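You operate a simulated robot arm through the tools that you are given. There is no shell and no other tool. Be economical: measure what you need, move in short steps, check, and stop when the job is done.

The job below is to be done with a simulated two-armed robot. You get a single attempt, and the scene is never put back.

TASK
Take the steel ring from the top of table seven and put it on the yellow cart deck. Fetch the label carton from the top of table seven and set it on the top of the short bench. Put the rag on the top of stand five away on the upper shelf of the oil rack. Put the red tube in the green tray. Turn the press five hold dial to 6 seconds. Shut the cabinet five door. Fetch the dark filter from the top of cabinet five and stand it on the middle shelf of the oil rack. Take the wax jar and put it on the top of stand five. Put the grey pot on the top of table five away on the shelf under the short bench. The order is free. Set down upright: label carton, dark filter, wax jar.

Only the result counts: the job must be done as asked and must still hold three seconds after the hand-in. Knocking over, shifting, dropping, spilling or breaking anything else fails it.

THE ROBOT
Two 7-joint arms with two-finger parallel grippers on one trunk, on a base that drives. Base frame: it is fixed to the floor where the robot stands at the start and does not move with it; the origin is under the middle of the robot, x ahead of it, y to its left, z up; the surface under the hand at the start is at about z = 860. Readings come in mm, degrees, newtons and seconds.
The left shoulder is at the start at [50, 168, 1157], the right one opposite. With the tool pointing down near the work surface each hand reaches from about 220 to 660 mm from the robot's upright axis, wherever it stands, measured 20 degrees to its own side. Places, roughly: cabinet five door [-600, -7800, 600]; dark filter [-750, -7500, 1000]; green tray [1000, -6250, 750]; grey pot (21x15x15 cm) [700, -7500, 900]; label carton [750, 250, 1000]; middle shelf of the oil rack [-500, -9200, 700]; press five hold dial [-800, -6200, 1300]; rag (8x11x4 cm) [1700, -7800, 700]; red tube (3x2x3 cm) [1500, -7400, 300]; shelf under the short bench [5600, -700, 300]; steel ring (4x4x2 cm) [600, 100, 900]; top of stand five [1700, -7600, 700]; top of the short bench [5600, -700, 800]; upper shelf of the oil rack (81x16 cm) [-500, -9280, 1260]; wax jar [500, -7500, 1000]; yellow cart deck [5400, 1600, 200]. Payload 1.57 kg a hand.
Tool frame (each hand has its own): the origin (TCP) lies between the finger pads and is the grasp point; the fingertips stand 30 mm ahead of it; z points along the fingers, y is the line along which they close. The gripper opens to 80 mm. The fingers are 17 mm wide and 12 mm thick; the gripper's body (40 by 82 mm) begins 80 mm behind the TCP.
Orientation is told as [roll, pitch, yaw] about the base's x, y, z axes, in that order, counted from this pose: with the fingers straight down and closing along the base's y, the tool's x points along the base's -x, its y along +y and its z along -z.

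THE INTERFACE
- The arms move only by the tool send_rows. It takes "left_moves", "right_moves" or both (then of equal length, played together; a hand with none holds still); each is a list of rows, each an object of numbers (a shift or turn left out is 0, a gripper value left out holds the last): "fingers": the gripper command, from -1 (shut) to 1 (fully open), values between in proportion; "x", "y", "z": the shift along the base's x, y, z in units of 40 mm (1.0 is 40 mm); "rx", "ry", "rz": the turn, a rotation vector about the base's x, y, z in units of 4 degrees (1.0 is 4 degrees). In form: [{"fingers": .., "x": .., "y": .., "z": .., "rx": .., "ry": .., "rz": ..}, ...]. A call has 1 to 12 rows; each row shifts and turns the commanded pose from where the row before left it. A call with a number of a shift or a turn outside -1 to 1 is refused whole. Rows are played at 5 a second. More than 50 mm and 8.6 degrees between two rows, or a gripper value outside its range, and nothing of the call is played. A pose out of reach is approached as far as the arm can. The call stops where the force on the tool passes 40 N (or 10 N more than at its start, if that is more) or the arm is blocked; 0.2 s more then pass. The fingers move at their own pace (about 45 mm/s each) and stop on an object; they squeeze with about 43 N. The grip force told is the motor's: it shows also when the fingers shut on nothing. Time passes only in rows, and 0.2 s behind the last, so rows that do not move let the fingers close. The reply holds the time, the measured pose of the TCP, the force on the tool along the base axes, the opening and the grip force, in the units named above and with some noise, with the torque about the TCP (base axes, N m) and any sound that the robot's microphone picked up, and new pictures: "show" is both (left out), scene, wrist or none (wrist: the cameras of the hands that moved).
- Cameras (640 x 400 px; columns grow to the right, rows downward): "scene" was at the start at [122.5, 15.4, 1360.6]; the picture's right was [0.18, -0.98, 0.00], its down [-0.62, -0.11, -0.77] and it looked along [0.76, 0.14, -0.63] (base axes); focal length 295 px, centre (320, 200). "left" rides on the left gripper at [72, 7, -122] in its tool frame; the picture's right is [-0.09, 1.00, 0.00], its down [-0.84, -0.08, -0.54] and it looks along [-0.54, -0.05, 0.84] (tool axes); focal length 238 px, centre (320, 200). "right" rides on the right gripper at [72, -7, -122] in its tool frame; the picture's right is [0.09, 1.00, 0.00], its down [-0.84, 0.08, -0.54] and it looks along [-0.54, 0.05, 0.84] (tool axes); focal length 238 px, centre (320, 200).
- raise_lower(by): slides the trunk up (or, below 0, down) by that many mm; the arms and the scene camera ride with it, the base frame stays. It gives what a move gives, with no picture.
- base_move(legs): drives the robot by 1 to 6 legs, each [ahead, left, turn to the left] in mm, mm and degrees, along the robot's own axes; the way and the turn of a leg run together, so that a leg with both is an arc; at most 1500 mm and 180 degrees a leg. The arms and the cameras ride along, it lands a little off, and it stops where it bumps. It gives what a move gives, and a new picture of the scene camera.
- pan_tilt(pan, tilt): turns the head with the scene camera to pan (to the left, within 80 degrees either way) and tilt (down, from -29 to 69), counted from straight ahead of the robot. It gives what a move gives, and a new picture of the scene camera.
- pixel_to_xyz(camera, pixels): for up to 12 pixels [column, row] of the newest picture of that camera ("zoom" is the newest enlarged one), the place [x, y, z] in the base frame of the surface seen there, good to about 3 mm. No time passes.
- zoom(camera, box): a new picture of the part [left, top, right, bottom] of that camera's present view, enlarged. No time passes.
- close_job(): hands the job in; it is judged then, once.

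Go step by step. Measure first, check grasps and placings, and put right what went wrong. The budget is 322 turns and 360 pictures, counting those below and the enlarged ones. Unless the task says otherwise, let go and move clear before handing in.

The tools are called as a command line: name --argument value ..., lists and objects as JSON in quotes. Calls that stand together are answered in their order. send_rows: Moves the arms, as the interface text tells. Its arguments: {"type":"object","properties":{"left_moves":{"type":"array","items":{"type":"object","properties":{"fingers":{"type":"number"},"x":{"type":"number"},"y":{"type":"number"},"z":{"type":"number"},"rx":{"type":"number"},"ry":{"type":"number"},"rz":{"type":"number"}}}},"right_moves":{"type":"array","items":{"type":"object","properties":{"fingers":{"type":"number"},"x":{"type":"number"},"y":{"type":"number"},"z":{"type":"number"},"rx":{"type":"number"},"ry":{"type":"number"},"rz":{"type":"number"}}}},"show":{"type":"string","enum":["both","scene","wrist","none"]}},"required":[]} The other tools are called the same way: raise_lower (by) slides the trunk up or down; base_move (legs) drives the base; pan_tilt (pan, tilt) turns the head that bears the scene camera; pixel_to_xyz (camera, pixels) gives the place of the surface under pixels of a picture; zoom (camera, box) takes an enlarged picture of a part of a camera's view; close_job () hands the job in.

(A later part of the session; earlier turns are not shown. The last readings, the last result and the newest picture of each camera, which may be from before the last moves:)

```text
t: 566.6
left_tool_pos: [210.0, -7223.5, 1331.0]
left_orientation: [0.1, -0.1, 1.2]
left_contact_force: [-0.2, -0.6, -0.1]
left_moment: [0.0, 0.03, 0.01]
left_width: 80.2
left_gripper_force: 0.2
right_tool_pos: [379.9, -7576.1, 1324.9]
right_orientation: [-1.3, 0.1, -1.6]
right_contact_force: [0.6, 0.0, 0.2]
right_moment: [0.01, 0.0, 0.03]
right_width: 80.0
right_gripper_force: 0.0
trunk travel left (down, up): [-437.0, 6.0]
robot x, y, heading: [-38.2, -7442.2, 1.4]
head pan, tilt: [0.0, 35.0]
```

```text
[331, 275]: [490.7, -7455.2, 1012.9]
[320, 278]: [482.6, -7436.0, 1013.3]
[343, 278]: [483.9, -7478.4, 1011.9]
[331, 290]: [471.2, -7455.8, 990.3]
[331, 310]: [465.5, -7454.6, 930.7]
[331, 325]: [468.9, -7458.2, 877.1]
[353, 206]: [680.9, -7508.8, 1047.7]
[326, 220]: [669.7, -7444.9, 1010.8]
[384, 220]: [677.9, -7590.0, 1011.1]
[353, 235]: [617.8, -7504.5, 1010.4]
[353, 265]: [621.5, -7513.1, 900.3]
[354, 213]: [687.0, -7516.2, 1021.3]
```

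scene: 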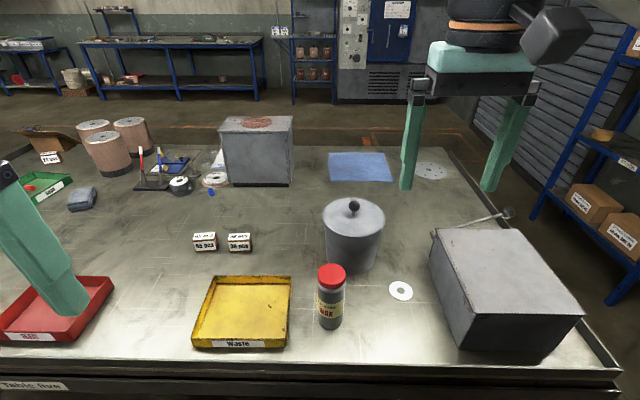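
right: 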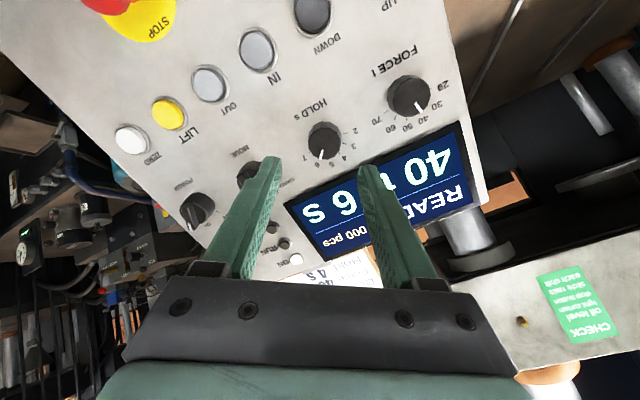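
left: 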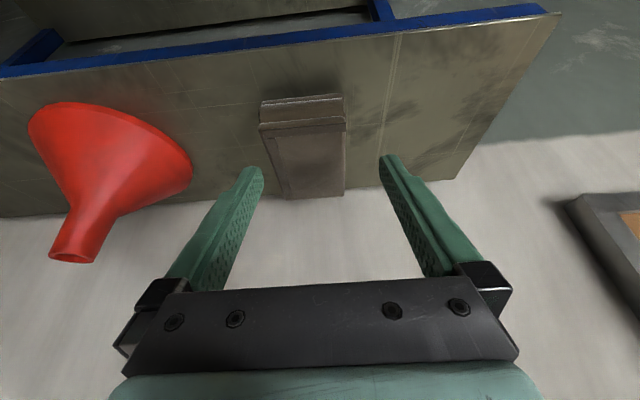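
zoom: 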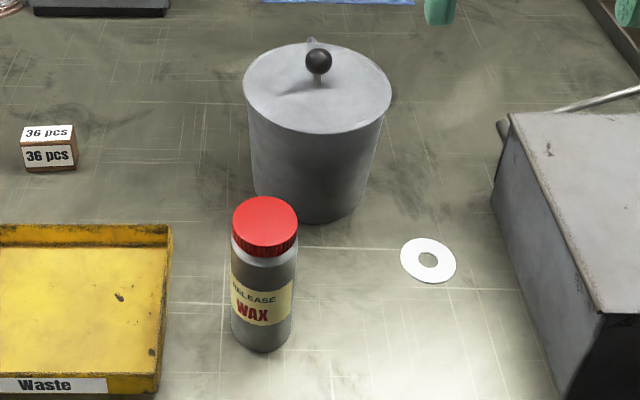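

Jar centre ≈ (490,−7456), top 1013. Pot ≈ (682,−7515) with a lid and knob; its handle is on the far side. Take the jar first with the left hand: shift the base right 195, ahead 80.

base_move --legs '[[80, -195, -1.4]]'

send_rows --left_moves '[{"x": 0.7, "z": -0.8}, {"x": 0.7, "z": -0.8}, {"x": 0.7, "z": -0.8}, {"x": 0.7, "z": -0.8}, {"x": 0.7, "z": -0.8}, {"z": -0.6}]' --show "both"

```text
t: 568.9
left_tool_pos: [298.0, -7423.6, 1331.4]
left_orientation: [0.0, -0.1, -0.3]
left_contact_force: [0.0, -0.1, 1.0]
left_moment: [-0.01, 0.04, -0.01]
left_width: 80.0
left_gripper_force: 0.0
right_tool_pos: [458.9, -7779.0, 1325.3]
right_orientation: [-1.3, 0.0, -3.0]
right_contact_force: [0.9, 0.5, 0.1]
right_moment: [-0.01, -0.02, 0.01]
right_width: 80.4
right_gripper_force: 0.0
trunk travel left (down, up): [-437.0, 6.0]
robot x, y, heading: [44.7, -7636.0, -0.1]
head pan, tilt: [0.0, 35.0]
```

scene: 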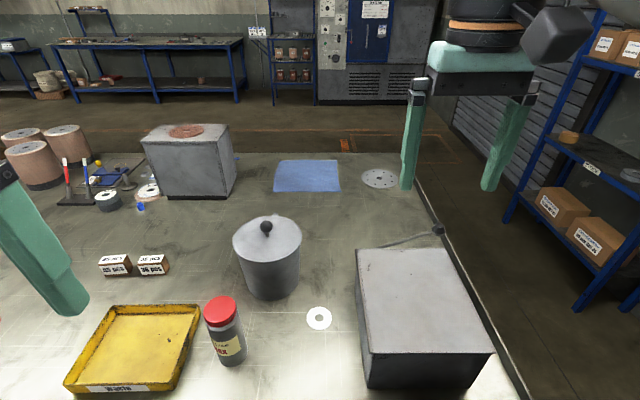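

```text
t: 570.3
left_tool_pos: [437.6, -7422.5, 1147.2]
left_orientation: [0.0, -0.2, -0.1]
left_contact_force: [0.0, -0.2, 0.3]
left_moment: [-0.01, -0.03, -0.04]
left_width: 79.8
left_gripper_force: 0.0
right_tool_pos: [456.9, -7778.6, 1325.5]
right_orientation: [-1.4, 0.1, -3.0]
right_contact_force: [-0.3, -0.2, 0.0]
right_moment: [0.02, -0.01, 0.0]
right_width: 80.0
right_gripper_force: 0.0
trunk travel left (down, up): [-437.0, 6.0]
robot x, y, heading: [44.0, -7636.2, 0.0]
head pan, tilt: [0.0, 35.0]
```

scene: 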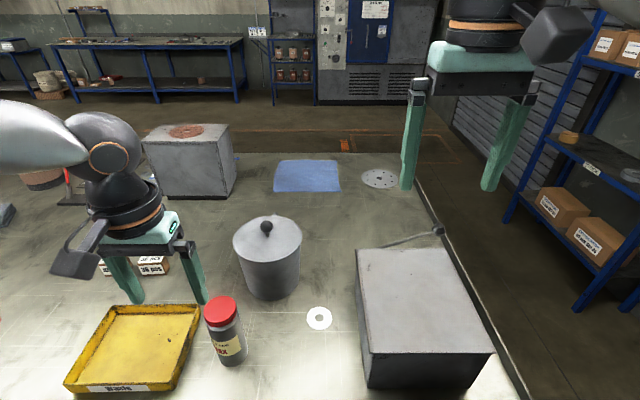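
left: 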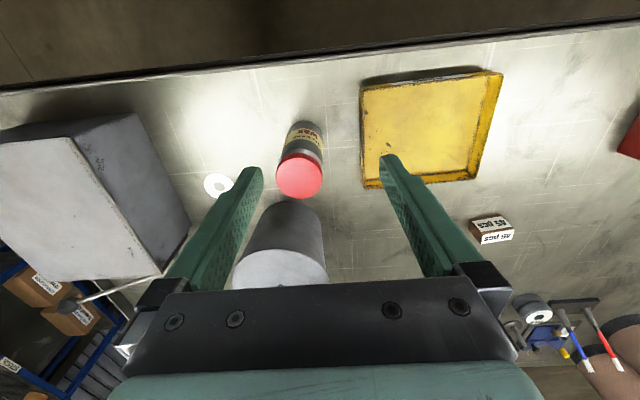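

pixel_to_xyz --camera "left" --pixels '[[299, 176], [279, 176], [320, 176], [299, 158], [299, 195]]'

send_rows --left_moves '[{"x": 0.65, "y": -0.4}, {"x": 0.65, "y": -0.4}, {"z": -0.8}, {"z": -0.8}]' --show "wrist"

```text
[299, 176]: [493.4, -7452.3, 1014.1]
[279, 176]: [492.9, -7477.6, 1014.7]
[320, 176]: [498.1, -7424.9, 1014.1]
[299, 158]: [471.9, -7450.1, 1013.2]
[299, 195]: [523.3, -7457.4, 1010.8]
```

```text
t: 571.3
left_tool_pos: [489.5, -7454.8, 1083.2]
left_orientation: [0.0, -0.1, -0.2]
left_contact_force: [0.7, 0.3, 0.0]
left_moment: [-0.01, 0.04, -0.01]
left_width: 79.9
left_gripper_force: 0.1
right_tool_pos: [459.2, -7779.9, 1324.8]
right_orientation: [-1.3, 0.1, -3.1]
right_contact_force: [-0.1, -0.3, 0.4]
right_moment: [0.0, 0.01, 0.02]
right_width: 79.8
right_gripper_force: 0.1
trunk travel left (down, up): [-437.0, 6.0]
robot x, y, heading: [43.8, -7637.8, 0.2]
head pan, tilt: [0.0, 35.0]
```

left: 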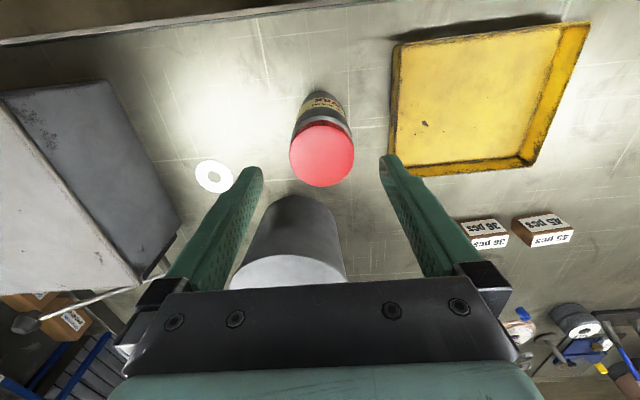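

Aligned. Descend 106 and grip the jar.

send_rows --left_moves '[{"z": -0.9, "x": 0.12}, {"z": -0.9}, {"z": -0.85}, {"fingers": -1}, {}, {}, {}]' --show "none"

send_rows --left_moves '[{"z": 0.5}, {"z": 0.9}, {"z": 0.9}, {"z": 0.9}]' --show "both"

```text
t: 572.9
left_tool_pos: [481.4, -7441.0, 989.1]
left_orientation: [-0.1, 0.0, -0.2]
left_contact_force: [0.4, -0.9, -0.2]
left_moment: [-0.04, -0.04, -0.01]
left_width: 55.4
left_gripper_force: 36.5
left hand out of reach, approached as far as the arm can: row 2, 3
right_tool_pos: [458.0, -7779.7, 1323.8]
right_orientation: [-1.3, 0.1, -2.9]
right_contact_force: [1.0, 0.2, 0.6]
right_moment: [0.01, -0.02, 0.01]
right_width: 80.1
right_gripper_force: 0.0
trunk travel left (down, up): [-437.0, 6.0]
robot x, y, heading: [48.3, -7636.8, -0.3]
head pan, tilt: [0.0, 35.0]
```

```text
t: 573.9
left_tool_pos: [483.2, -7440.7, 1117.4]
left_orientation: [0.1, -0.1, -0.1]
left_contact_force: [-1.0, -0.2, -3.5]
left_moment: [0.01, 0.05, -0.01]
left_width: 55.3
left_gripper_force: 43.3
right_tool_pos: [458.3, -7780.2, 1325.1]
right_orientation: [-1.3, 0.1, -3.0]
right_contact_force: [-0.5, 0.6, 0.6]
right_moment: [0.02, -0.02, 0.03]
right_width: 79.8
right_gripper_force: 0.0
trunk travel left (down, up): [-437.0, 6.0]
robot x, y, heading: [48.9, -7632.3, 0.1]
head pan, tilt: [0.0, 35.0]
```

scene: 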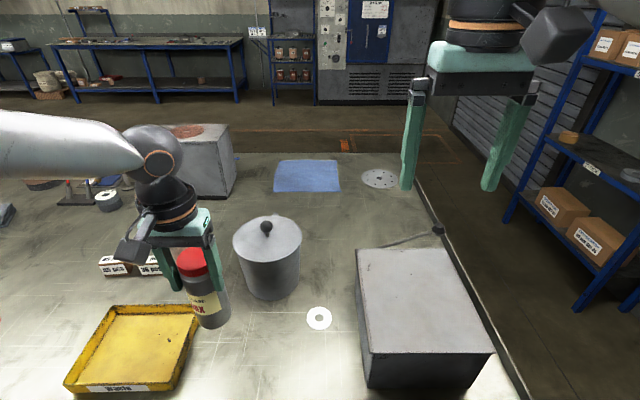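
left: 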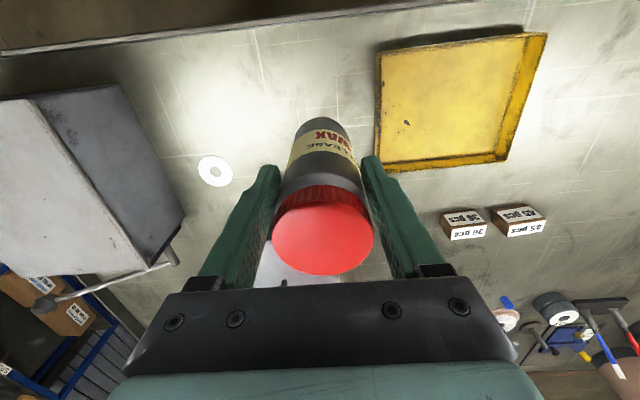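

Jar is held upright (55 mm, 3.5 N). Now test the pot's lid knob with the right hand: shift base left 275, ahead 80.

send_rows --left_moves '[{"z": 0.8, "x": -0.5}, {"z": 0.8, "x": -0.5}, {"z": 0.3, "x": -0.5}]' --show "none"

base_move --legs '[[0, 275, 0], [80, 0, 0]]'

pan_tilt --pan -15 --tilt 45

```text
t: 574.7
left_tool_pos: [422.3, -7439.3, 1193.3]
left_orientation: [0.0, 0.1, -0.2]
left_contact_force: [0.1, -0.3, -4.0]
left_moment: [0.03, 0.08, 0.05]
left_width: 51.4
left_gripper_force: 43.1
right_tool_pos: [458.0, -7778.4, 1324.0]
right_orientation: [-1.3, 0.1, -3.0]
right_contact_force: [-0.6, -0.5, 0.6]
right_moment: [0.0, 0.02, 0.0]
right_width: 79.8
right_gripper_force: 0.0
trunk travel left (down, up): [-437.0, 6.0]
robot x, y, heading: [45.3, -7635.9, -0.2]
head pan, tilt: [0.0, 35.0]
```

```text
t: 578.4
left_tool_pos: [504.2, -7162.3, 1192.7]
left_orientation: [0.1, 0.0, -0.2]
left_contact_force: [-1.2, 0.2, -3.6]
left_moment: [-0.01, 0.1, 0.0]
left_width: 50.8
left_gripper_force: 43.0
right_tool_pos: [538.5, -7501.3, 1324.7]
right_orientation: [-1.3, 0.1, -2.9]
right_contact_force: [0.2, 0.3, -0.6]
right_moment: [0.01, 0.01, 0.01]
right_width: 80.3
right_gripper_force: 0.1
trunk travel left (down, up): [-437.0, 6.0]
robot x, y, heading: [127.3, -7356.5, 0.0]
head pan, tilt: [0.0, 35.0]
```

scene: 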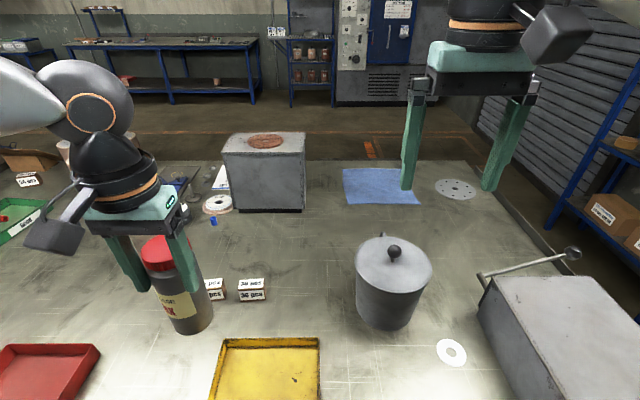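

```text
t: 579.1
left_tool_pos: [503.3, -7162.4, 1192.1]
left_orientation: [0.1, -0.1, -0.1]
left_contact_force: [-0.1, 0.0, -4.3]
left_moment: [-0.02, 0.07, 0.0]
left_width: 50.7
left_gripper_force: 43.0
right_tool_pos: [539.2, -7501.6, 1324.9]
right_orientation: [-1.3, 0.1, -2.9]
right_contact_force: [0.9, 1.3, 0.6]
right_moment: [-0.02, 0.05, 0.02]
right_width: 80.0
right_gripper_force: 0.1
trunk travel left (down, up): [-437.0, 6.0]
robot x, y, heading: [128.5, -7356.4, -0.2]
head pan, tilt: [-15.0, 45.0]
```

scene: 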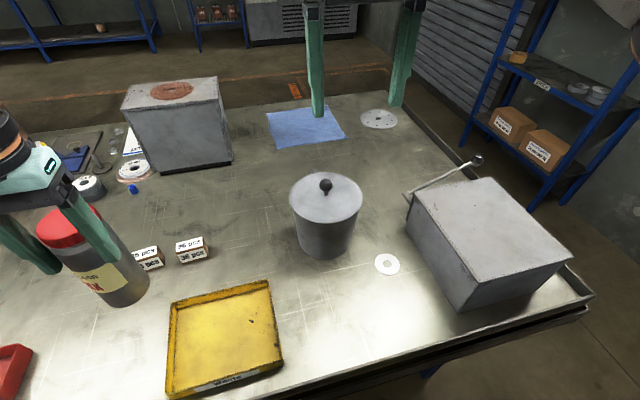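

The jar's grip width dropped to 51, so check whether it tilted.

zoom --camera "left" --box '[160, 60, 480, 300]'

zoom --camera "scene" --box '[0, 100, 200, 320]'

```text
1.67 times, centred on (320, 180) of left
```

zoom: 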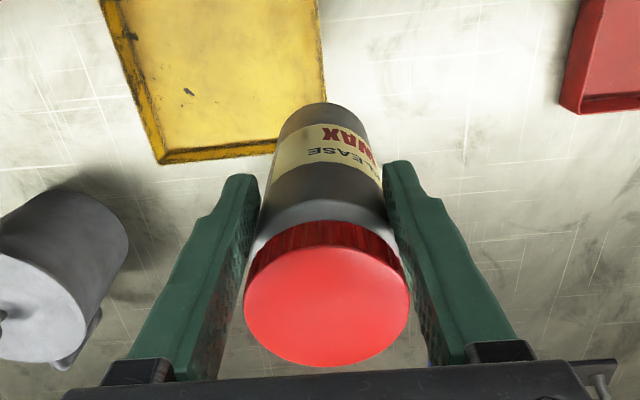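

```text
1.82 times, centred on (100, 210) of scene
```

zoom: 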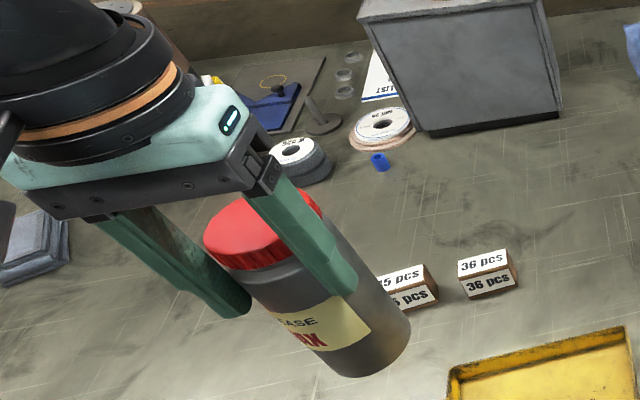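

The jar is gripped off-centre near the finger edges. I'll set it down on the table nearby and re-grip properly. Check free spot.

pixel_to_xyz --camera "scene" --pixels '[[150, 262], [190, 258], [185, 300], [150, 320], [100, 330], [20, 350], [170, 285], [60, 330]]'

pan_tilt --pan 20 --tilt 50

```text
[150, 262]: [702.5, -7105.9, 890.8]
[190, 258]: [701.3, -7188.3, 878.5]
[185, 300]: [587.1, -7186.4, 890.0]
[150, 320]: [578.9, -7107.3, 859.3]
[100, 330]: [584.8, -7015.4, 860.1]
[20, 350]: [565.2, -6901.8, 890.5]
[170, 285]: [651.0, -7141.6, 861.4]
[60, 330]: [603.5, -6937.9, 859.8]
```

```text
t: 580.2
left_tool_pos: [502.8, -7161.8, 1192.9]
left_orientation: [0.0, -0.1, -0.1]
left_contact_force: [-0.3, 0.3, -3.5]
left_moment: [-0.01, 0.1, 0.03]
left_width: 50.7
left_gripper_force: 42.8
right_tool_pos: [539.7, -7501.2, 1324.8]
right_orientation: [-1.4, 0.1, -2.9]
right_contact_force: [0.7, 0.5, 0.0]
right_moment: [0.01, 0.0, 0.03]
right_width: 79.9
right_gripper_force: 0.1
trunk travel left (down, up): [-437.0, 6.0]
robot x, y, heading: [128.1, -7356.8, 0.1]
head pan, tilt: [20.0, 50.0]
```

scene: 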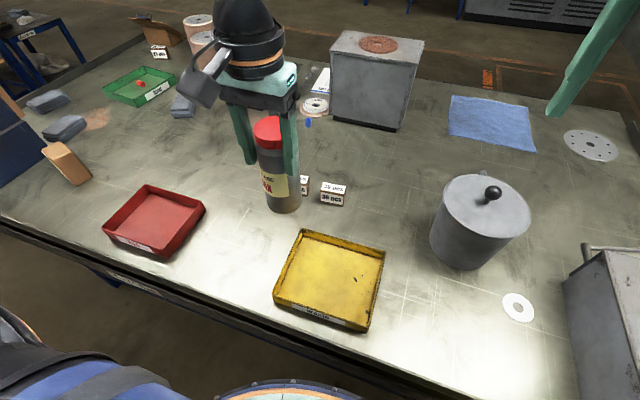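

pixel_to_xyz --camera "scene" --pixels '[[235, 270], [240, 240], [250, 300], [205, 215], [278, 275], [300, 235], [232, 215], [190, 280]]'

```text
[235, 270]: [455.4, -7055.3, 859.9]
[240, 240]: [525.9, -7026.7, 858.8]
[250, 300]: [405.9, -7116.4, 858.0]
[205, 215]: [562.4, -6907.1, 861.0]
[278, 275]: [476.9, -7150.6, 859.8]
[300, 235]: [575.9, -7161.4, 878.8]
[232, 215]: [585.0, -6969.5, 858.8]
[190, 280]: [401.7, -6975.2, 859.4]
```

Spot (500,−7058) between the trays is free. Move the jar there, lower the trunk by 190.

send_rows --left_moves '[{"y": 0.9}, {"y": 0.9}, {"y": 0.8}]' --show "none"

raise_lower --by -190

zoom --camera "scene" --box '[120, 60, 380, 300]'

zoom --camera "left" --box '[160, 40, 480, 280]'

```text
t: 581.0
left_tool_pos: [504.0, -7057.4, 1193.6]
left_orientation: [-0.1, -0.1, -0.1]
left_contact_force: [0.3, 0.0, -3.6]
left_moment: [-0.01, 0.12, -0.01]
left_width: 50.5
left_gripper_force: 43.3
right_tool_pos: [539.2, -7501.9, 1325.7]
right_orientation: [-1.3, 0.0, -2.9]
right_contact_force: [0.4, 0.3, 0.2]
right_moment: [0.03, 0.03, 0.01]
right_width: 80.1
right_gripper_force: 0.0
trunk travel left (down, up): [-437.0, 6.0]
robot x, y, heading: [128.3, -7358.9, -0.1]
head pan, tilt: [20.0, 50.0]
```

```text
t: 583.0
left_tool_pos: [504.2, -7059.8, 1004.0]
left_orientation: [0.1, -0.1, -0.1]
left_contact_force: [0.4, -1.2, -3.9]
left_moment: [-0.03, 0.1, -0.01]
left_width: 50.5
left_gripper_force: 43.0
right_tool_pos: [539.9, -7501.5, 1135.2]
right_orientation: [-1.3, 0.1, -2.8]
right_contact_force: [-0.4, 0.0, -0.1]
right_moment: [-0.01, 0.0, -0.03]
right_width: 79.7
right_gripper_force: 0.1
trunk travel left (down, up): [-247.0, 196.0]
robot x, y, heading: [126.6, -7357.9, -0.0]
head pan, tilt: [20.0, 50.0]
```

```text
1.67 times, centred on (250, 180) of scene
```

zoom: 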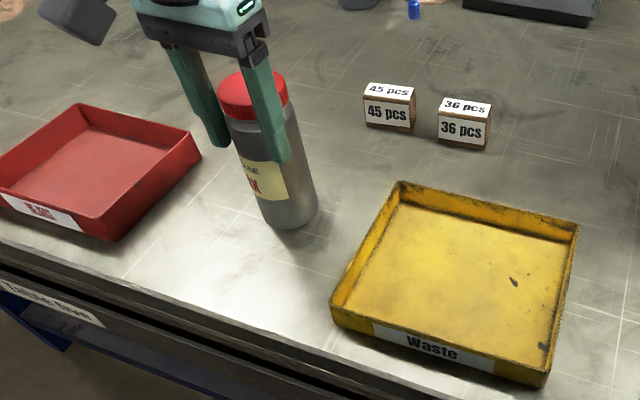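

```text
1.67 times, centred on (320, 160) of left
```

zoom: 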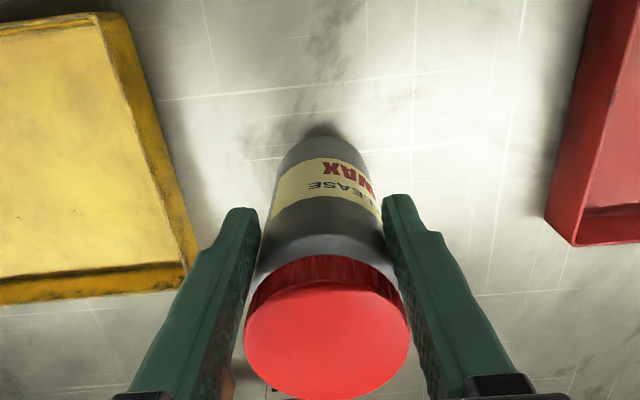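

Lower gently to contact.

raise_lower --by -10

send_rows --left_moves '[{"z": -0.08}, {"z": -0.06}, {"z": -0.05}, {}]' --show "none"

```text
t: 583.6
left_tool_pos: [504.2, -7059.8, 993.9]
left_orientation: [0.0, -0.1, -0.1]
left_contact_force: [0.1, -0.1, -4.9]
left_moment: [0.01, 0.14, -0.05]
left_width: 50.4
left_gripper_force: 42.8
right_tool_pos: [539.2, -7501.3, 1124.4]
right_orientation: [-1.3, 0.0, -2.9]
right_contact_force: [0.1, 0.3, 0.0]
right_moment: [0.02, -0.03, 0.0]
right_width: 79.8
right_gripper_force: 0.1
trunk travel left (down, up): [-237.0, 206.0]
robot x, y, heading: [125.5, -7356.3, 0.0]
head pan, tilt: [20.0, 50.0]
```

```text
t: 584.6
left_tool_pos: [502.5, -7059.3, 989.5]
left_orientation: [0.1, -0.5, -0.2]
left_contact_force: [-6.0, 5.7, 24.0]
left_moment: [0.22, -0.09, 0.11]
left_width: 50.0
left_gripper_force: 43.0
right_tool_pos: [537.4, -7502.1, 1125.1]
right_orientation: [-1.2, 0.0, -3.0]
right_contact_force: [-0.4, 0.1, -0.8]
right_moment: [-0.02, 0.0, 0.0]
right_width: 80.1
right_gripper_force: 0.1
trunk travel left (down, up): [-237.0, 206.0]
robot x, y, heading: [125.6, -7355.8, -0.2]
head pan, tilt: [20.0, 50.0]
```

Contact. Open, rise, and re-measure the jar.

send_rows --left_moves '[{"z": 0.04}, {"fingers": 1}, {}, {}, {"z": 0.8}, {"z": 0.8}, {"z": 0.8}]' --show "both"

```text
t: 586.2
left_tool_pos: [504.6, -7059.1, 1084.6]
left_orientation: [0.0, -0.1, 0.0]
left_contact_force: [-0.6, 0.3, 0.4]
left_moment: [0.0, -0.01, -0.02]
left_width: 80.1
left_gripper_force: 0.1
right_tool_pos: [539.1, -7502.0, 1125.7]
right_orientation: [-1.2, 0.0, -2.8]
right_contact_force: [-0.7, -0.8, 0.5]
right_moment: [-0.03, 0.01, 0.01]
right_width: 80.0
right_gripper_force: 0.0
trunk travel left (down, up): [-237.0, 206.0]
robot x, y, heading: [126.9, -7356.4, -0.3]
head pan, tilt: [20.0, 50.0]
```

scene: 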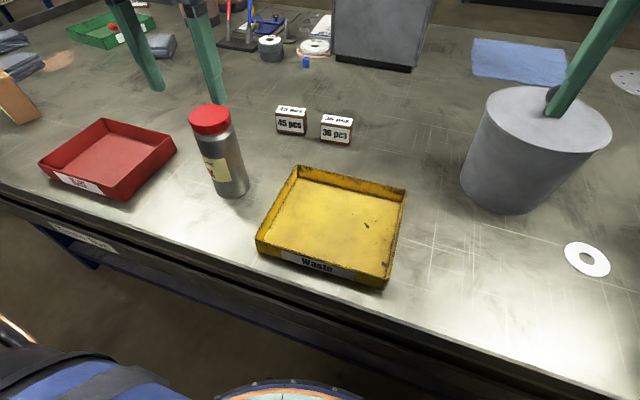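
left: 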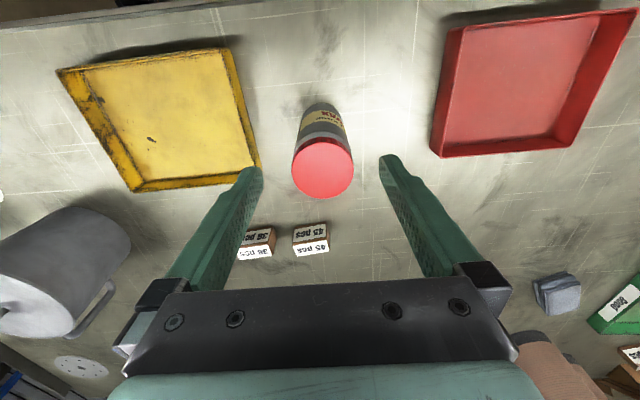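

Jar stands upright. Measure its lid and also the pot handle seen at (100,300).

pixel_to_xyz --camera "left" --pixels '[[322, 168], [294, 168], [351, 168], [322, 142], [322, 196], [105, 292], [95, 310], [85, 322], [112, 283], [75, 330], [60, 250], [100, 300]]'

zoom --camera "left" --box '[0, 200, 160, 380]'

```text
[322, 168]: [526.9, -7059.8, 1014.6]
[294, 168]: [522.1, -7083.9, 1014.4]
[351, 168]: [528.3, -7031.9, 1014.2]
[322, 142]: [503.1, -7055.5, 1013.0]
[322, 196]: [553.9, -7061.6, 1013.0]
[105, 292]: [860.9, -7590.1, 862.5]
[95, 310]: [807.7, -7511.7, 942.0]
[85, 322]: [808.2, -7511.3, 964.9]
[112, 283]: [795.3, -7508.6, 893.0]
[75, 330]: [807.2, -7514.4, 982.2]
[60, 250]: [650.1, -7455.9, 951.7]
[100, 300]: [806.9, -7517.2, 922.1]
```

```text
2.22 times, centred on (80, 290) of left
```

zoom: 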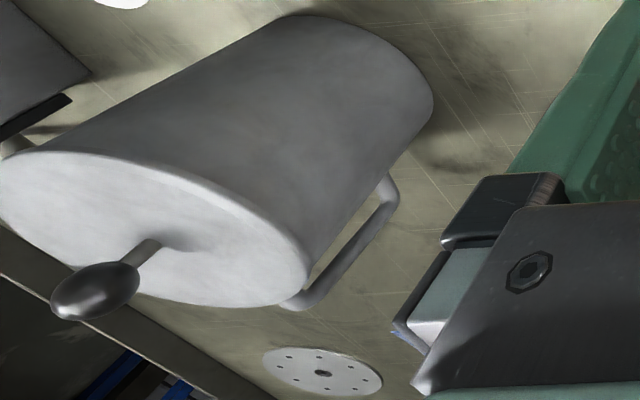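

Jar lid centre (527,−7058): I was 23 mm short in x. Re-grip centred: x +23, down 120.

send_rows --left_moves '[{"x": 0.58, "y": 0.03}, {"z": -0.8}, {"z": -0.8}, {"z": -0.8}, {"z": -0.6}, {}]' --show "wrist"

```text
t: 587.6
left_tool_pos: [526.7, -7057.1, 963.5]
left_orientation: [0.0, -0.1, -0.1]
left_contact_force: [-0.8, 0.2, 0.3]
left_moment: [-0.02, 0.0, -0.01]
left_width: 80.0
left_gripper_force: 0.0
right_tool_pos: [538.9, -7502.0, 1125.6]
right_orientation: [-1.3, 0.0, -2.8]
right_contact_force: [0.0, -0.5, 0.5]
right_moment: [0.0, 0.0, 0.01]
right_width: 80.1
right_gripper_force: 0.0
trunk travel left (down, up): [-237.0, 206.0]
robot x, y, heading: [124.2, -7361.1, -0.2]
head pan, tilt: [20.0, 50.0]
```

left: 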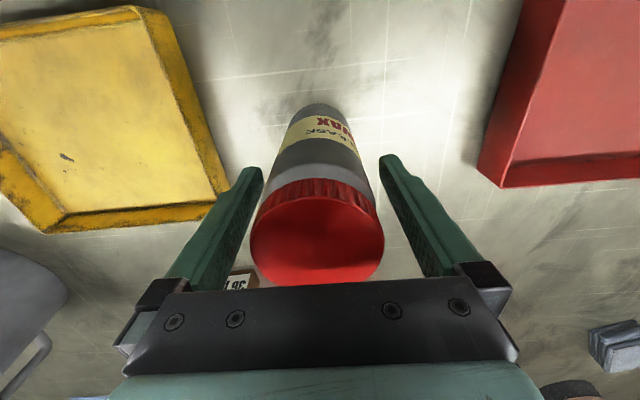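

send_rows --left_moves '[{"fingers": -1}, {}, {}, {}, {"z": 0.5}, {"z": 0.8}, {"z": 0.8}, {"z": 0.8}]' --show "both"

```text
t: 589.4
left_tool_pos: [525.7, -7055.9, 1079.8]
left_orientation: [0.0, -0.1, -0.2]
left_contact_force: [-1.3, -0.5, -4.3]
left_moment: [0.02, 0.0, -0.05]
left_width: 58.4
left_gripper_force: 43.4
right_tool_pos: [538.9, -7502.4, 1124.0]
right_orientation: [-1.2, 0.1, -2.9]
right_contact_force: [-0.7, 0.8, 0.1]
right_moment: [-0.02, 0.0, 0.02]
right_width: 80.2
right_gripper_force: 0.0
trunk travel left (down, up): [-237.0, 206.0]
robot x, y, heading: [127.9, -7359.7, -0.2]
head pan, tilt: [20.0, 50.0]
```

scene: 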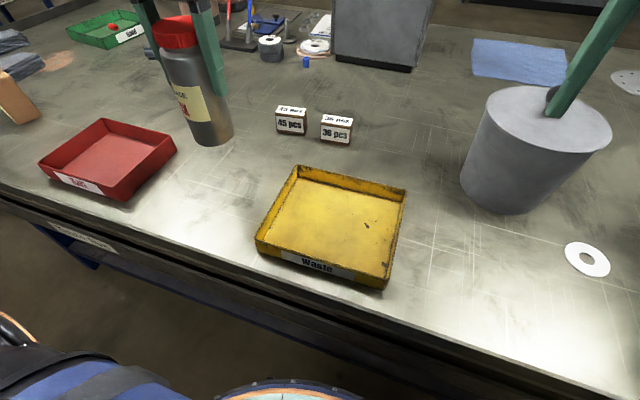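
left: 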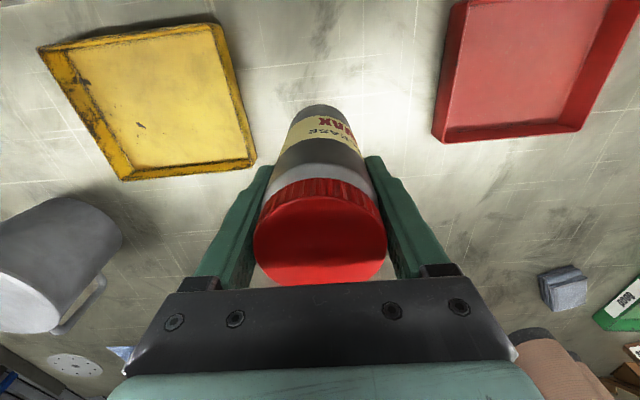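

Jar gripped centrally (58 mm, no torque). Now test the pot's knob with the right hand: pitch 30° and reach over it.

send_rows --right_moves '[{"ry": -0.95, "x": 0.4, "fingers": 0}, {"ry": -0.95, "x": 0.4}, {"ry": -0.95, "x": 0.4}, {"ry": -0.95, "x": 0.4}, {"ry": -0.95, "x": 0.4}, {"ry": -0.95, "x": 0.4}, {"ry": -0.95, "x": 0.4, "rx": 0.3}, {"ry": -0.95, "x": 0.4, "rz": 0.7}]' --show "both"

```text
t: 591.2
left_tool_pos: [526.6, -7057.4, 1080.2]
left_orientation: [0.0, 0.0, -0.1]
left_contact_force: [-0.1, 0.3, -4.2]
left_moment: [0.01, 0.04, 0.0]
left_width: 58.6
left_gripper_force: 42.9
right_tool_pos: [667.3, -7501.1, 1125.3]
right_orientation: [1.7, -30.4, -1.1]
right_contact_force: [-0.1, 0.7, 0.1]
right_moment: [0.02, 0.03, 0.01]
right_width: 40.0
right_gripper_force: 0.1
trunk travel left (down, up): [-237.0, 206.0]
robot x, y, heading: [127.3, -7356.6, -0.1]
head pan, tilt: [20.0, 50.0]
```

scene: 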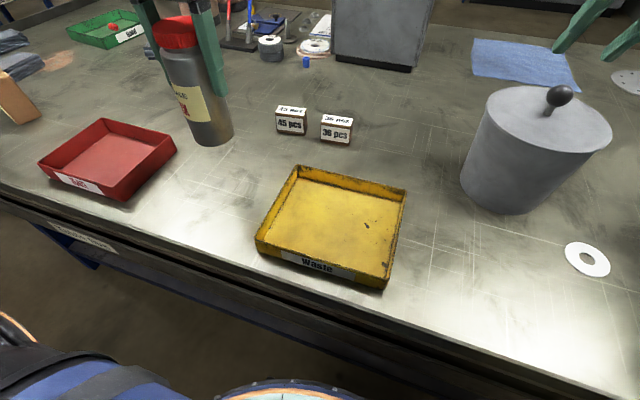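
right: 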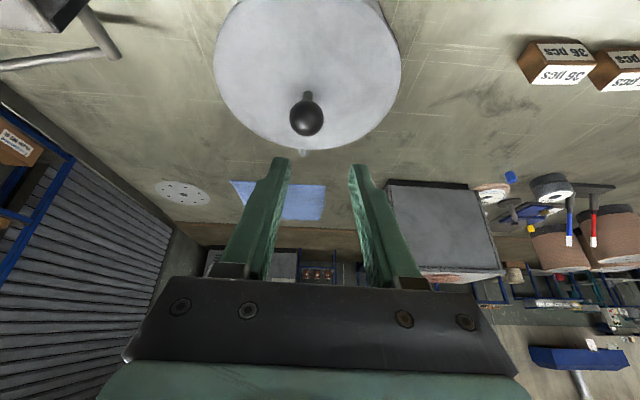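

pixel_to_xyz --camera "right" --pixels '[[306, 113], [306, 125], [292, 115], [320, 115], [306, 95], [300, 50], [304, 152]]'

```text
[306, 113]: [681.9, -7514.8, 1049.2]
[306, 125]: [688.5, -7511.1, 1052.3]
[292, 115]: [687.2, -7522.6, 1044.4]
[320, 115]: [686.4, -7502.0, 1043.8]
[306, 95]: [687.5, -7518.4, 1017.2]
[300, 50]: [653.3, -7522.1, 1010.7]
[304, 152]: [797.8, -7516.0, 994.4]
```

send_rows --right_moves '[{"x": 0.2, "y": -0.3}, {"z": -0.7, "x": 0.1}, {"z": -0.7, "x": 0.1}, {"z": -0.6, "x": 0.05}, {"fingers": -1}, {}, {}, {}]' --show "wrist"

```text
t: 593.0
left_tool_pos: [526.7, -7057.0, 1080.5]
left_orientation: [0.0, -0.1, -0.1]
left_contact_force: [0.2, -0.3, -3.4]
left_moment: [-0.01, -0.02, 0.02]
left_width: 58.7
left_gripper_force: 42.9
right_tool_pos: [685.5, -7513.7, 1043.5]
right_orientation: [1.6, -30.2, -1.1]
right_contact_force: [-0.6, 0.2, -0.9]
right_moment: [0.02, 0.04, -0.02]
right_width: 28.6
right_gripper_force: 38.2
trunk travel left (down, up): [-237.0, 206.0]
robot x, y, heading: [122.7, -7357.5, 0.1]
head pan, tilt: [20.0, 50.0]
heard: snap
```

right: 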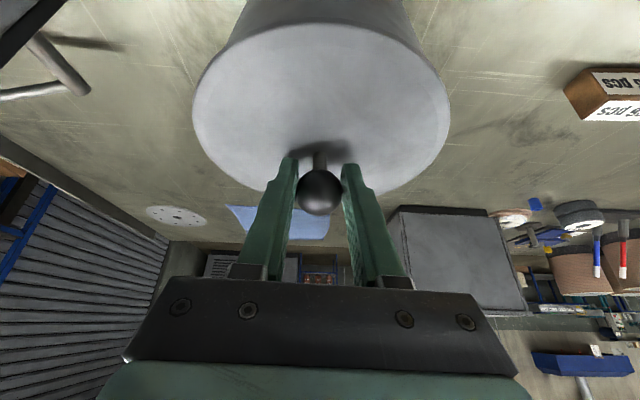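

A snap was heard on closing. Lift 8 mm very gently and look at what follows.

send_rows --right_moves '[{"z": 0.1}, {"z": 0.1}, {}]' --show "both"

zoom --camera "right" --box '[180, 0, 460, 230]'

```text
t: 593.8
left_tool_pos: [525.7, -7056.7, 1079.6]
left_orientation: [0.0, -0.1, -0.1]
left_contact_force: [-1.5, -0.9, -4.3]
left_moment: [0.0, 0.01, 0.01]
left_width: 58.6
left_gripper_force: 43.2
right_tool_pos: [685.3, -7514.4, 1051.6]
right_orientation: [1.6, -30.2, -1.1]
right_contact_force: [0.2, 0.0, -1.8]
right_moment: [0.01, 0.01, 0.0]
right_width: 28.6
right_gripper_force: 38.7
trunk travel left (down, up): [-237.0, 206.0]
robot x, y, heading: [127.5, -7359.5, 0.0]
head pan, tilt: [20.0, 50.0]
```

scene: 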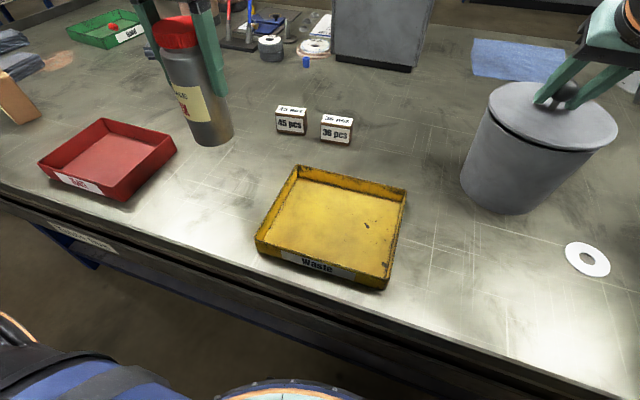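
right: 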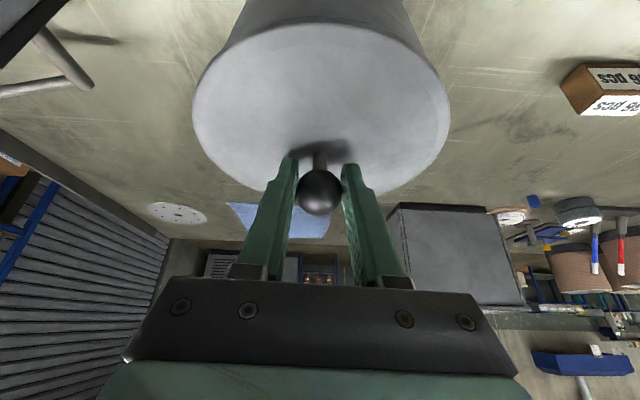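

```text
1.74 times, centred on (320, 115) of right
```

zoom: 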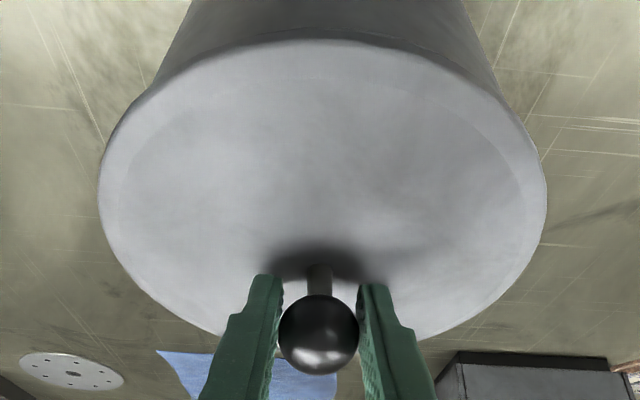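

The lid is a separate press-fit lid. Put it straight back down and press lightly.

send_rows --right_moves '[{"z": -0.1}, {"z": -0.1}, {"z": -0.06}, {"z": -0.06}, {}]' --show "scene"

```text
t: 595.0
left_tool_pos: [525.5, -7055.7, 1080.1]
left_orientation: [-0.1, -0.2, -0.2]
left_contact_force: [0.9, -0.1, -4.1]
left_moment: [0.0, -0.01, 0.02]
left_width: 58.5
left_gripper_force: 43.3
right_tool_pos: [685.0, -7514.1, 1044.1]
right_orientation: [1.9, -30.7, -1.2]
right_contact_force: [3.8, -0.9, 19.4]
right_moment: [0.04, 0.66, 0.02]
right_width: 28.6
right_gripper_force: 38.5
trunk travel left (down, up): [-237.0, 206.0]
robot x, y, heading: [130.2, -7355.1, 0.1]
head pan, tilt: [20.0, 50.0]
```

scene: 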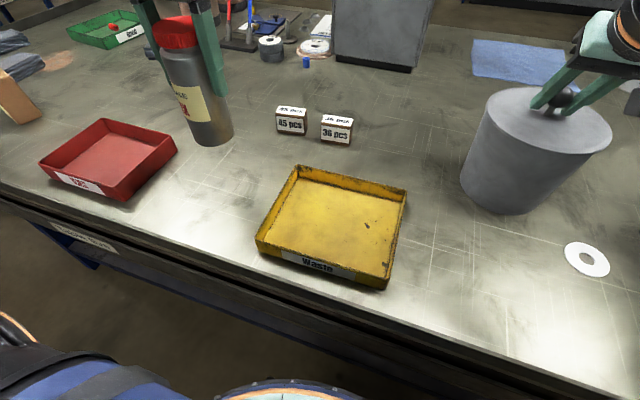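

send_rows --right_moves '[{"z": -0.06}, {}]' --show "none"

send_rows --right_moves '[{"z": 0.1}, {"fingers": 0}, {}, {}, {"z": 0.5, "x": -0.2}, {"z": 0.8, "x": -0.3}, {"z": 0.8, "x": -0.3}]' --show "wrist"

```text
t: 595.6
left_tool_pos: [525.8, -7056.8, 1080.3]
left_orientation: [0.0, -0.2, -0.1]
left_contact_force: [0.2, 0.1, -3.9]
left_moment: [0.02, 0.0, 0.0]
left_width: 58.6
left_gripper_force: 43.2
right_tool_pos: [684.6, -7514.4, 1043.9]
right_orientation: [1.8, -31.0, -1.3]
right_contact_force: [7.9, -2.1, 29.0]
right_moment: [0.05, -0.04, -0.02]
right_width: 28.6
right_gripper_force: 38.8
trunk travel left (down, up): [-237.0, 206.0]
robot x, y, heading: [126.6, -7358.3, 0.1]
head pan, tilt: [20.0, 50.0]
```

```text
t: 597.2
left_tool_pos: [525.7, -7056.4, 1079.5]
left_orientation: [-0.1, -0.1, -0.1]
left_contact_force: [0.7, -0.4, -3.5]
left_moment: [-0.04, -0.01, 0.03]
left_width: 58.7
left_gripper_force: 43.3
right_tool_pos: [651.3, -7514.7, 1124.9]
right_orientation: [1.7, -30.0, -0.9]
right_contact_force: [0.5, 0.0, -0.2]
right_moment: [0.02, -0.01, 0.02]
right_width: 39.8
right_gripper_force: 0.0
trunk travel left (down, up): [-237.0, 206.0]
robot x, y, heading: [126.8, -7358.6, -0.0]
head pan, tilt: [20.0, 50.0]
```

right: 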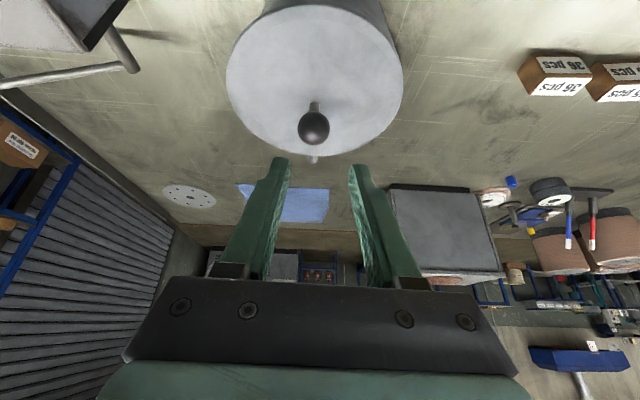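

Lid is reseated. Carry the jar to stand five first: retract the right hand, back out, go round the table's −y end.

send_rows --right_moves '[{"ry": 0.95, "x": -0.5, "z": 0.6, "fingers": 1}, {"ry": 0.95, "x": -0.5, "z": 0.6}, {"ry": 0.95, "x": -0.5, "z": 0.6}, {"ry": 0.95, "x": -0.5}, {"ry": 0.95}, {"ry": 0.95}, {"ry": 0.95}, {"ry": 0.9}]' --left_moves '[{"z": 0.6}, {"z": 0.6}, {"z": 0.6, "x": -0.5}, {"x": -0.5}, {}, {}, {}, {}]' --show "none"

base_move --legs '[[-200, 0, 0], [0, -1000, 0], [1500, 0, 0]]'

pan_tilt --pan 40 --tilt 35

```text
t: 599.0
left_tool_pos: [485.8, -7057.1, 1150.6]
left_orientation: [0.0, -0.1, -0.1]
left_contact_force: [0.1, 0.1, -4.9]
left_moment: [-0.01, -0.03, 0.03]
left_width: 58.5
left_gripper_force: 43.1
right_tool_pos: [572.5, -7512.8, 1199.1]
right_orientation: [1.3, 0.0, -0.9]
right_contact_force: [0.6, -0.4, 0.3]
right_moment: [0.0, 0.01, 0.01]
right_width: 80.1
right_gripper_force: 0.1
trunk travel left (down, up): [-237.0, 206.0]
robot x, y, heading: [123.2, -7357.8, 0.3]
head pan, tilt: [20.0, 50.0]
```

```text
t: 616.3
left_tool_pos: [1784.1, -8046.4, 1151.3]
left_orientation: [0.0, -0.1, 0.0]
left_contact_force: [0.2, -0.1, -4.1]
left_moment: [0.0, 0.04, 0.03]
left_width: 58.8
left_gripper_force: 42.8
right_tool_pos: [1869.6, -8503.5, 1197.2]
right_orientation: [1.1, -0.1, -0.9]
right_contact_force: [0.1, 0.5, -0.4]
right_moment: [0.03, -0.03, 0.01]
right_width: 80.0
right_gripper_force: 0.0
trunk travel left (down, up): [-237.0, 206.0]
robot x, y, heading: [1424.6, -8346.4, -0.2]
head pan, tilt: [20.0, 50.0]
```

scene: 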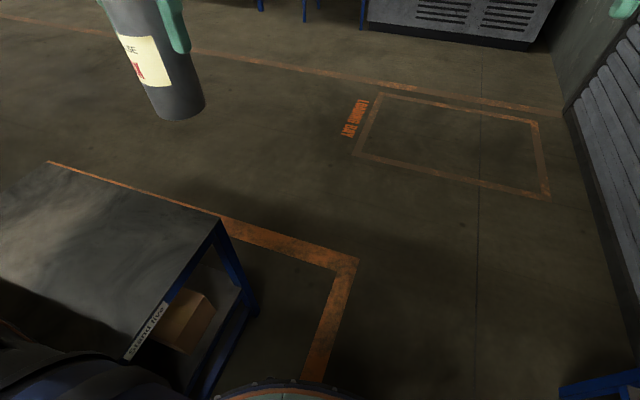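

```text
t: 617.1
left_tool_pos: [1783.7, -8046.1, 1150.3]
left_orientation: [0.0, -0.1, 0.0]
left_contact_force: [-0.6, 0.1, -3.2]
left_moment: [-0.03, 0.01, 0.02]
left_width: 58.5
left_gripper_force: 42.7
right_tool_pos: [1871.2, -8502.9, 1198.0]
right_orientation: [1.3, 0.0, -0.9]
right_contact_force: [0.7, 0.3, 1.1]
right_moment: [0.02, -0.03, -0.02]
right_width: 79.8
right_gripper_force: 0.0
trunk travel left (down, up): [-237.0, 206.0]
robot x, y, heading: [1421.9, -8349.1, -0.1]
head pan, tilt: [40.0, 35.0]
```

scene: 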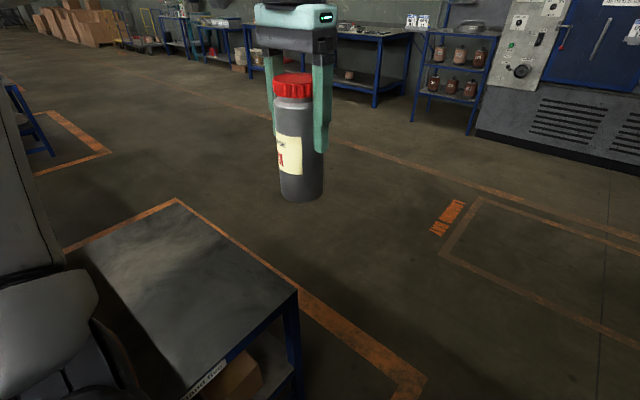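

Drive ahead 550, turn left 90°, and approach the stand from its −y end.

base_move --legs '[[550, 0, 0], [0, 0, 90], [200, 0, 0]]'

pan_tilt --pan 15 --tilt 50

```text
t: 625.3
left_tool_pos: [1741.5, -7789.5, 1150.1]
left_orientation: [0.1, -0.2, 90.3]
left_contact_force: [-0.2, 0.6, -4.8]
left_moment: [-0.01, -0.01, 0.01]
left_width: 58.7
left_gripper_force: 42.7
right_tool_pos: [2199.9, -7700.4, 1198.8]
right_orientation: [1.2, -0.1, 89.4]
right_contact_force: [0.2, -0.5, 0.6]
right_moment: [-0.02, 0.0, -0.02]
right_width: 80.0
right_gripper_force: 0.1
trunk travel left (down, up): [-237.0, 206.0]
robot x, y, heading: [2045.4, -8148.9, 90.0]
head pan, tilt: [40.0, 35.0]
```

scene: 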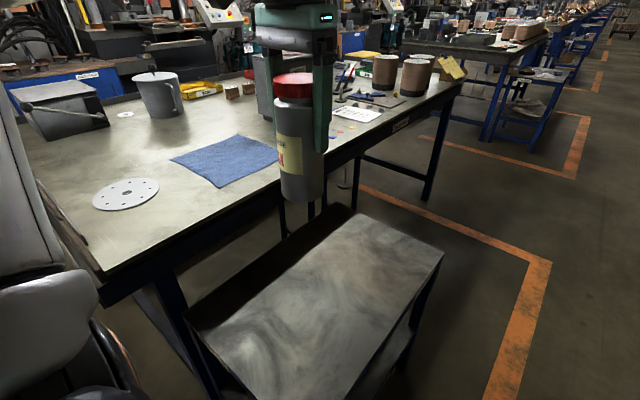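

```text
t: 626.2
left_tool_pos: [1742.8, -7788.2, 1151.8]
left_orientation: [0.0, -0.1, 90.2]
left_contact_force: [-0.3, -0.5, -4.4]
left_moment: [0.01, 0.02, -0.01]
left_width: 58.7
left_gripper_force: 43.1
right_tool_pos: [2198.6, -7700.2, 1198.5]
right_orientation: [1.1, 0.1, 89.5]
right_contact_force: [-0.7, -0.3, -0.2]
right_moment: [-0.01, 0.01, 0.0]
right_width: 79.8
right_gripper_force: 0.1
trunk travel left (down, up): [-237.0, 206.0]
robot x, y, heading: [2046.6, -8147.6, 90.2]
head pan, tilt: [15.0, 50.0]
```

scene: 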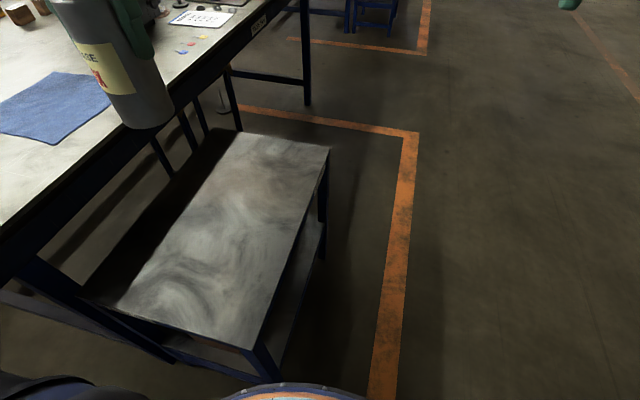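

Left hand is over the stand. Lower the trunk fully, extend slightly, then lower the jar.

raise_lower --by -225

send_rows --left_moves '[{"y": 0.6}, {"y": 0.6}, {"z": -0.8}, {"z": -0.8}, {"z": -0.8}, {"z": -0.5}]' --show "both"

```text
t: 628.6
left_tool_pos: [1743.6, -7789.2, 926.1]
left_orientation: [-0.1, -0.1, 90.2]
left_contact_force: [1.3, 0.0, -4.4]
left_moment: [-0.03, 0.01, 0.01]
left_width: 58.8
left_gripper_force: 43.5
right_tool_pos: [2199.2, -7700.1, 973.5]
right_orientation: [1.2, 0.0, 89.5]
right_contact_force: [0.2, -0.2, -0.2]
right_moment: [-0.01, 0.02, 0.02]
right_width: 80.0
right_gripper_force: 0.0
trunk travel left (down, up): [-12.0, 431.0]
robot x, y, heading: [2044.8, -8147.9, 90.4]
head pan, tilt: [15.0, 50.0]
```

```text
t: 630.0
left_tool_pos: [1742.9, -7740.5, 808.6]
left_orientation: [-0.1, -0.1, 90.2]
left_contact_force: [0.6, -0.4, -4.5]
left_moment: [-0.04, 0.0, 0.02]
left_width: 58.7
left_gripper_force: 42.5
right_tool_pos: [2198.9, -7700.8, 972.6]
right_orientation: [1.2, 0.0, 89.5]
right_contact_force: [0.3, -1.2, 0.0]
right_moment: [0.02, 0.0, -0.01]
right_width: 80.0
right_gripper_force: 0.1
trunk travel left (down, up): [-12.0, 431.0]
robot x, y, heading: [2046.0, -8149.2, 90.2]
head pan, tilt: [15.0, 50.0]
```

scene: 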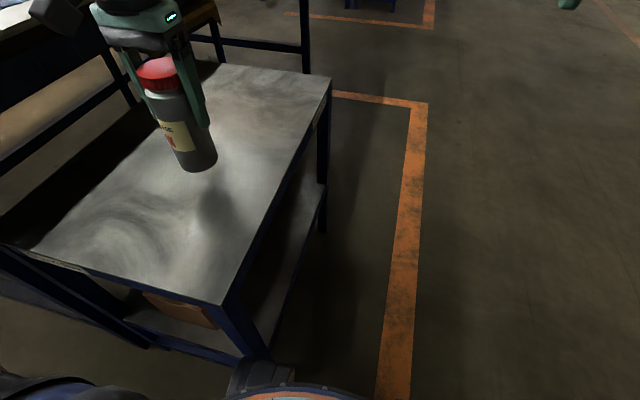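
left: 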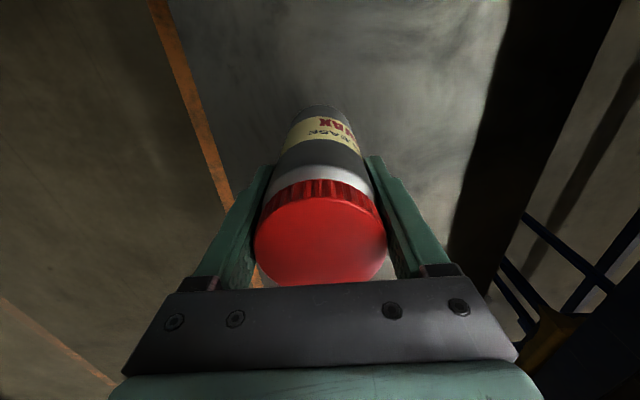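

Lower 42, then slow to contact.

send_rows --left_moves '[{"z": -0.6}, {"z": -0.4}, {"z": -0.1}, {"z": -0.06}, {}]' --show "none"

```text
t: 631.2
left_tool_pos: [1744.1, -7741.1, 763.8]
left_orientation: [0.0, -0.1, 90.2]
left_contact_force: [-0.9, 0.5, -2.8]
left_moment: [0.03, 0.04, 0.04]
left_width: 58.6
left_gripper_force: 43.2
right_tool_pos: [2200.5, -7701.3, 973.1]
right_orientation: [1.3, 0.1, 89.4]
right_contact_force: [0.4, -0.6, -0.2]
right_moment: [0.01, 0.0, 0.01]
right_width: 80.0
right_gripper_force: 0.0
trunk travel left (down, up): [-12.0, 431.0]
robot x, y, heading: [2046.6, -8144.9, 90.3]
head pan, tilt: [15.0, 50.0]
```

send_rows --left_moves '[{"z": -0.05}, {"z": -0.03}, {}]' --show "none"

```text
t: 632.0
left_tool_pos: [1743.0, -7742.3, 763.7]
left_orientation: [0.1, -0.3, 90.1]
left_contact_force: [-8.2, -3.0, 24.3]
left_moment: [-0.96, 0.44, -0.24]
left_width: 58.8
left_gripper_force: 42.7
right_tool_pos: [2198.7, -7701.9, 973.9]
right_orientation: [1.3, -0.3, 89.4]
right_contact_force: [0.5, 0.2, 0.2]
right_moment: [0.0, 0.02, -0.03]
right_width: 80.1
right_gripper_force: 0.1
trunk travel left (down, up): [-12.0, 431.0]
robot x, y, heading: [2043.4, -8149.9, 90.2]
head pan, tilt: [15.0, 50.0]
```

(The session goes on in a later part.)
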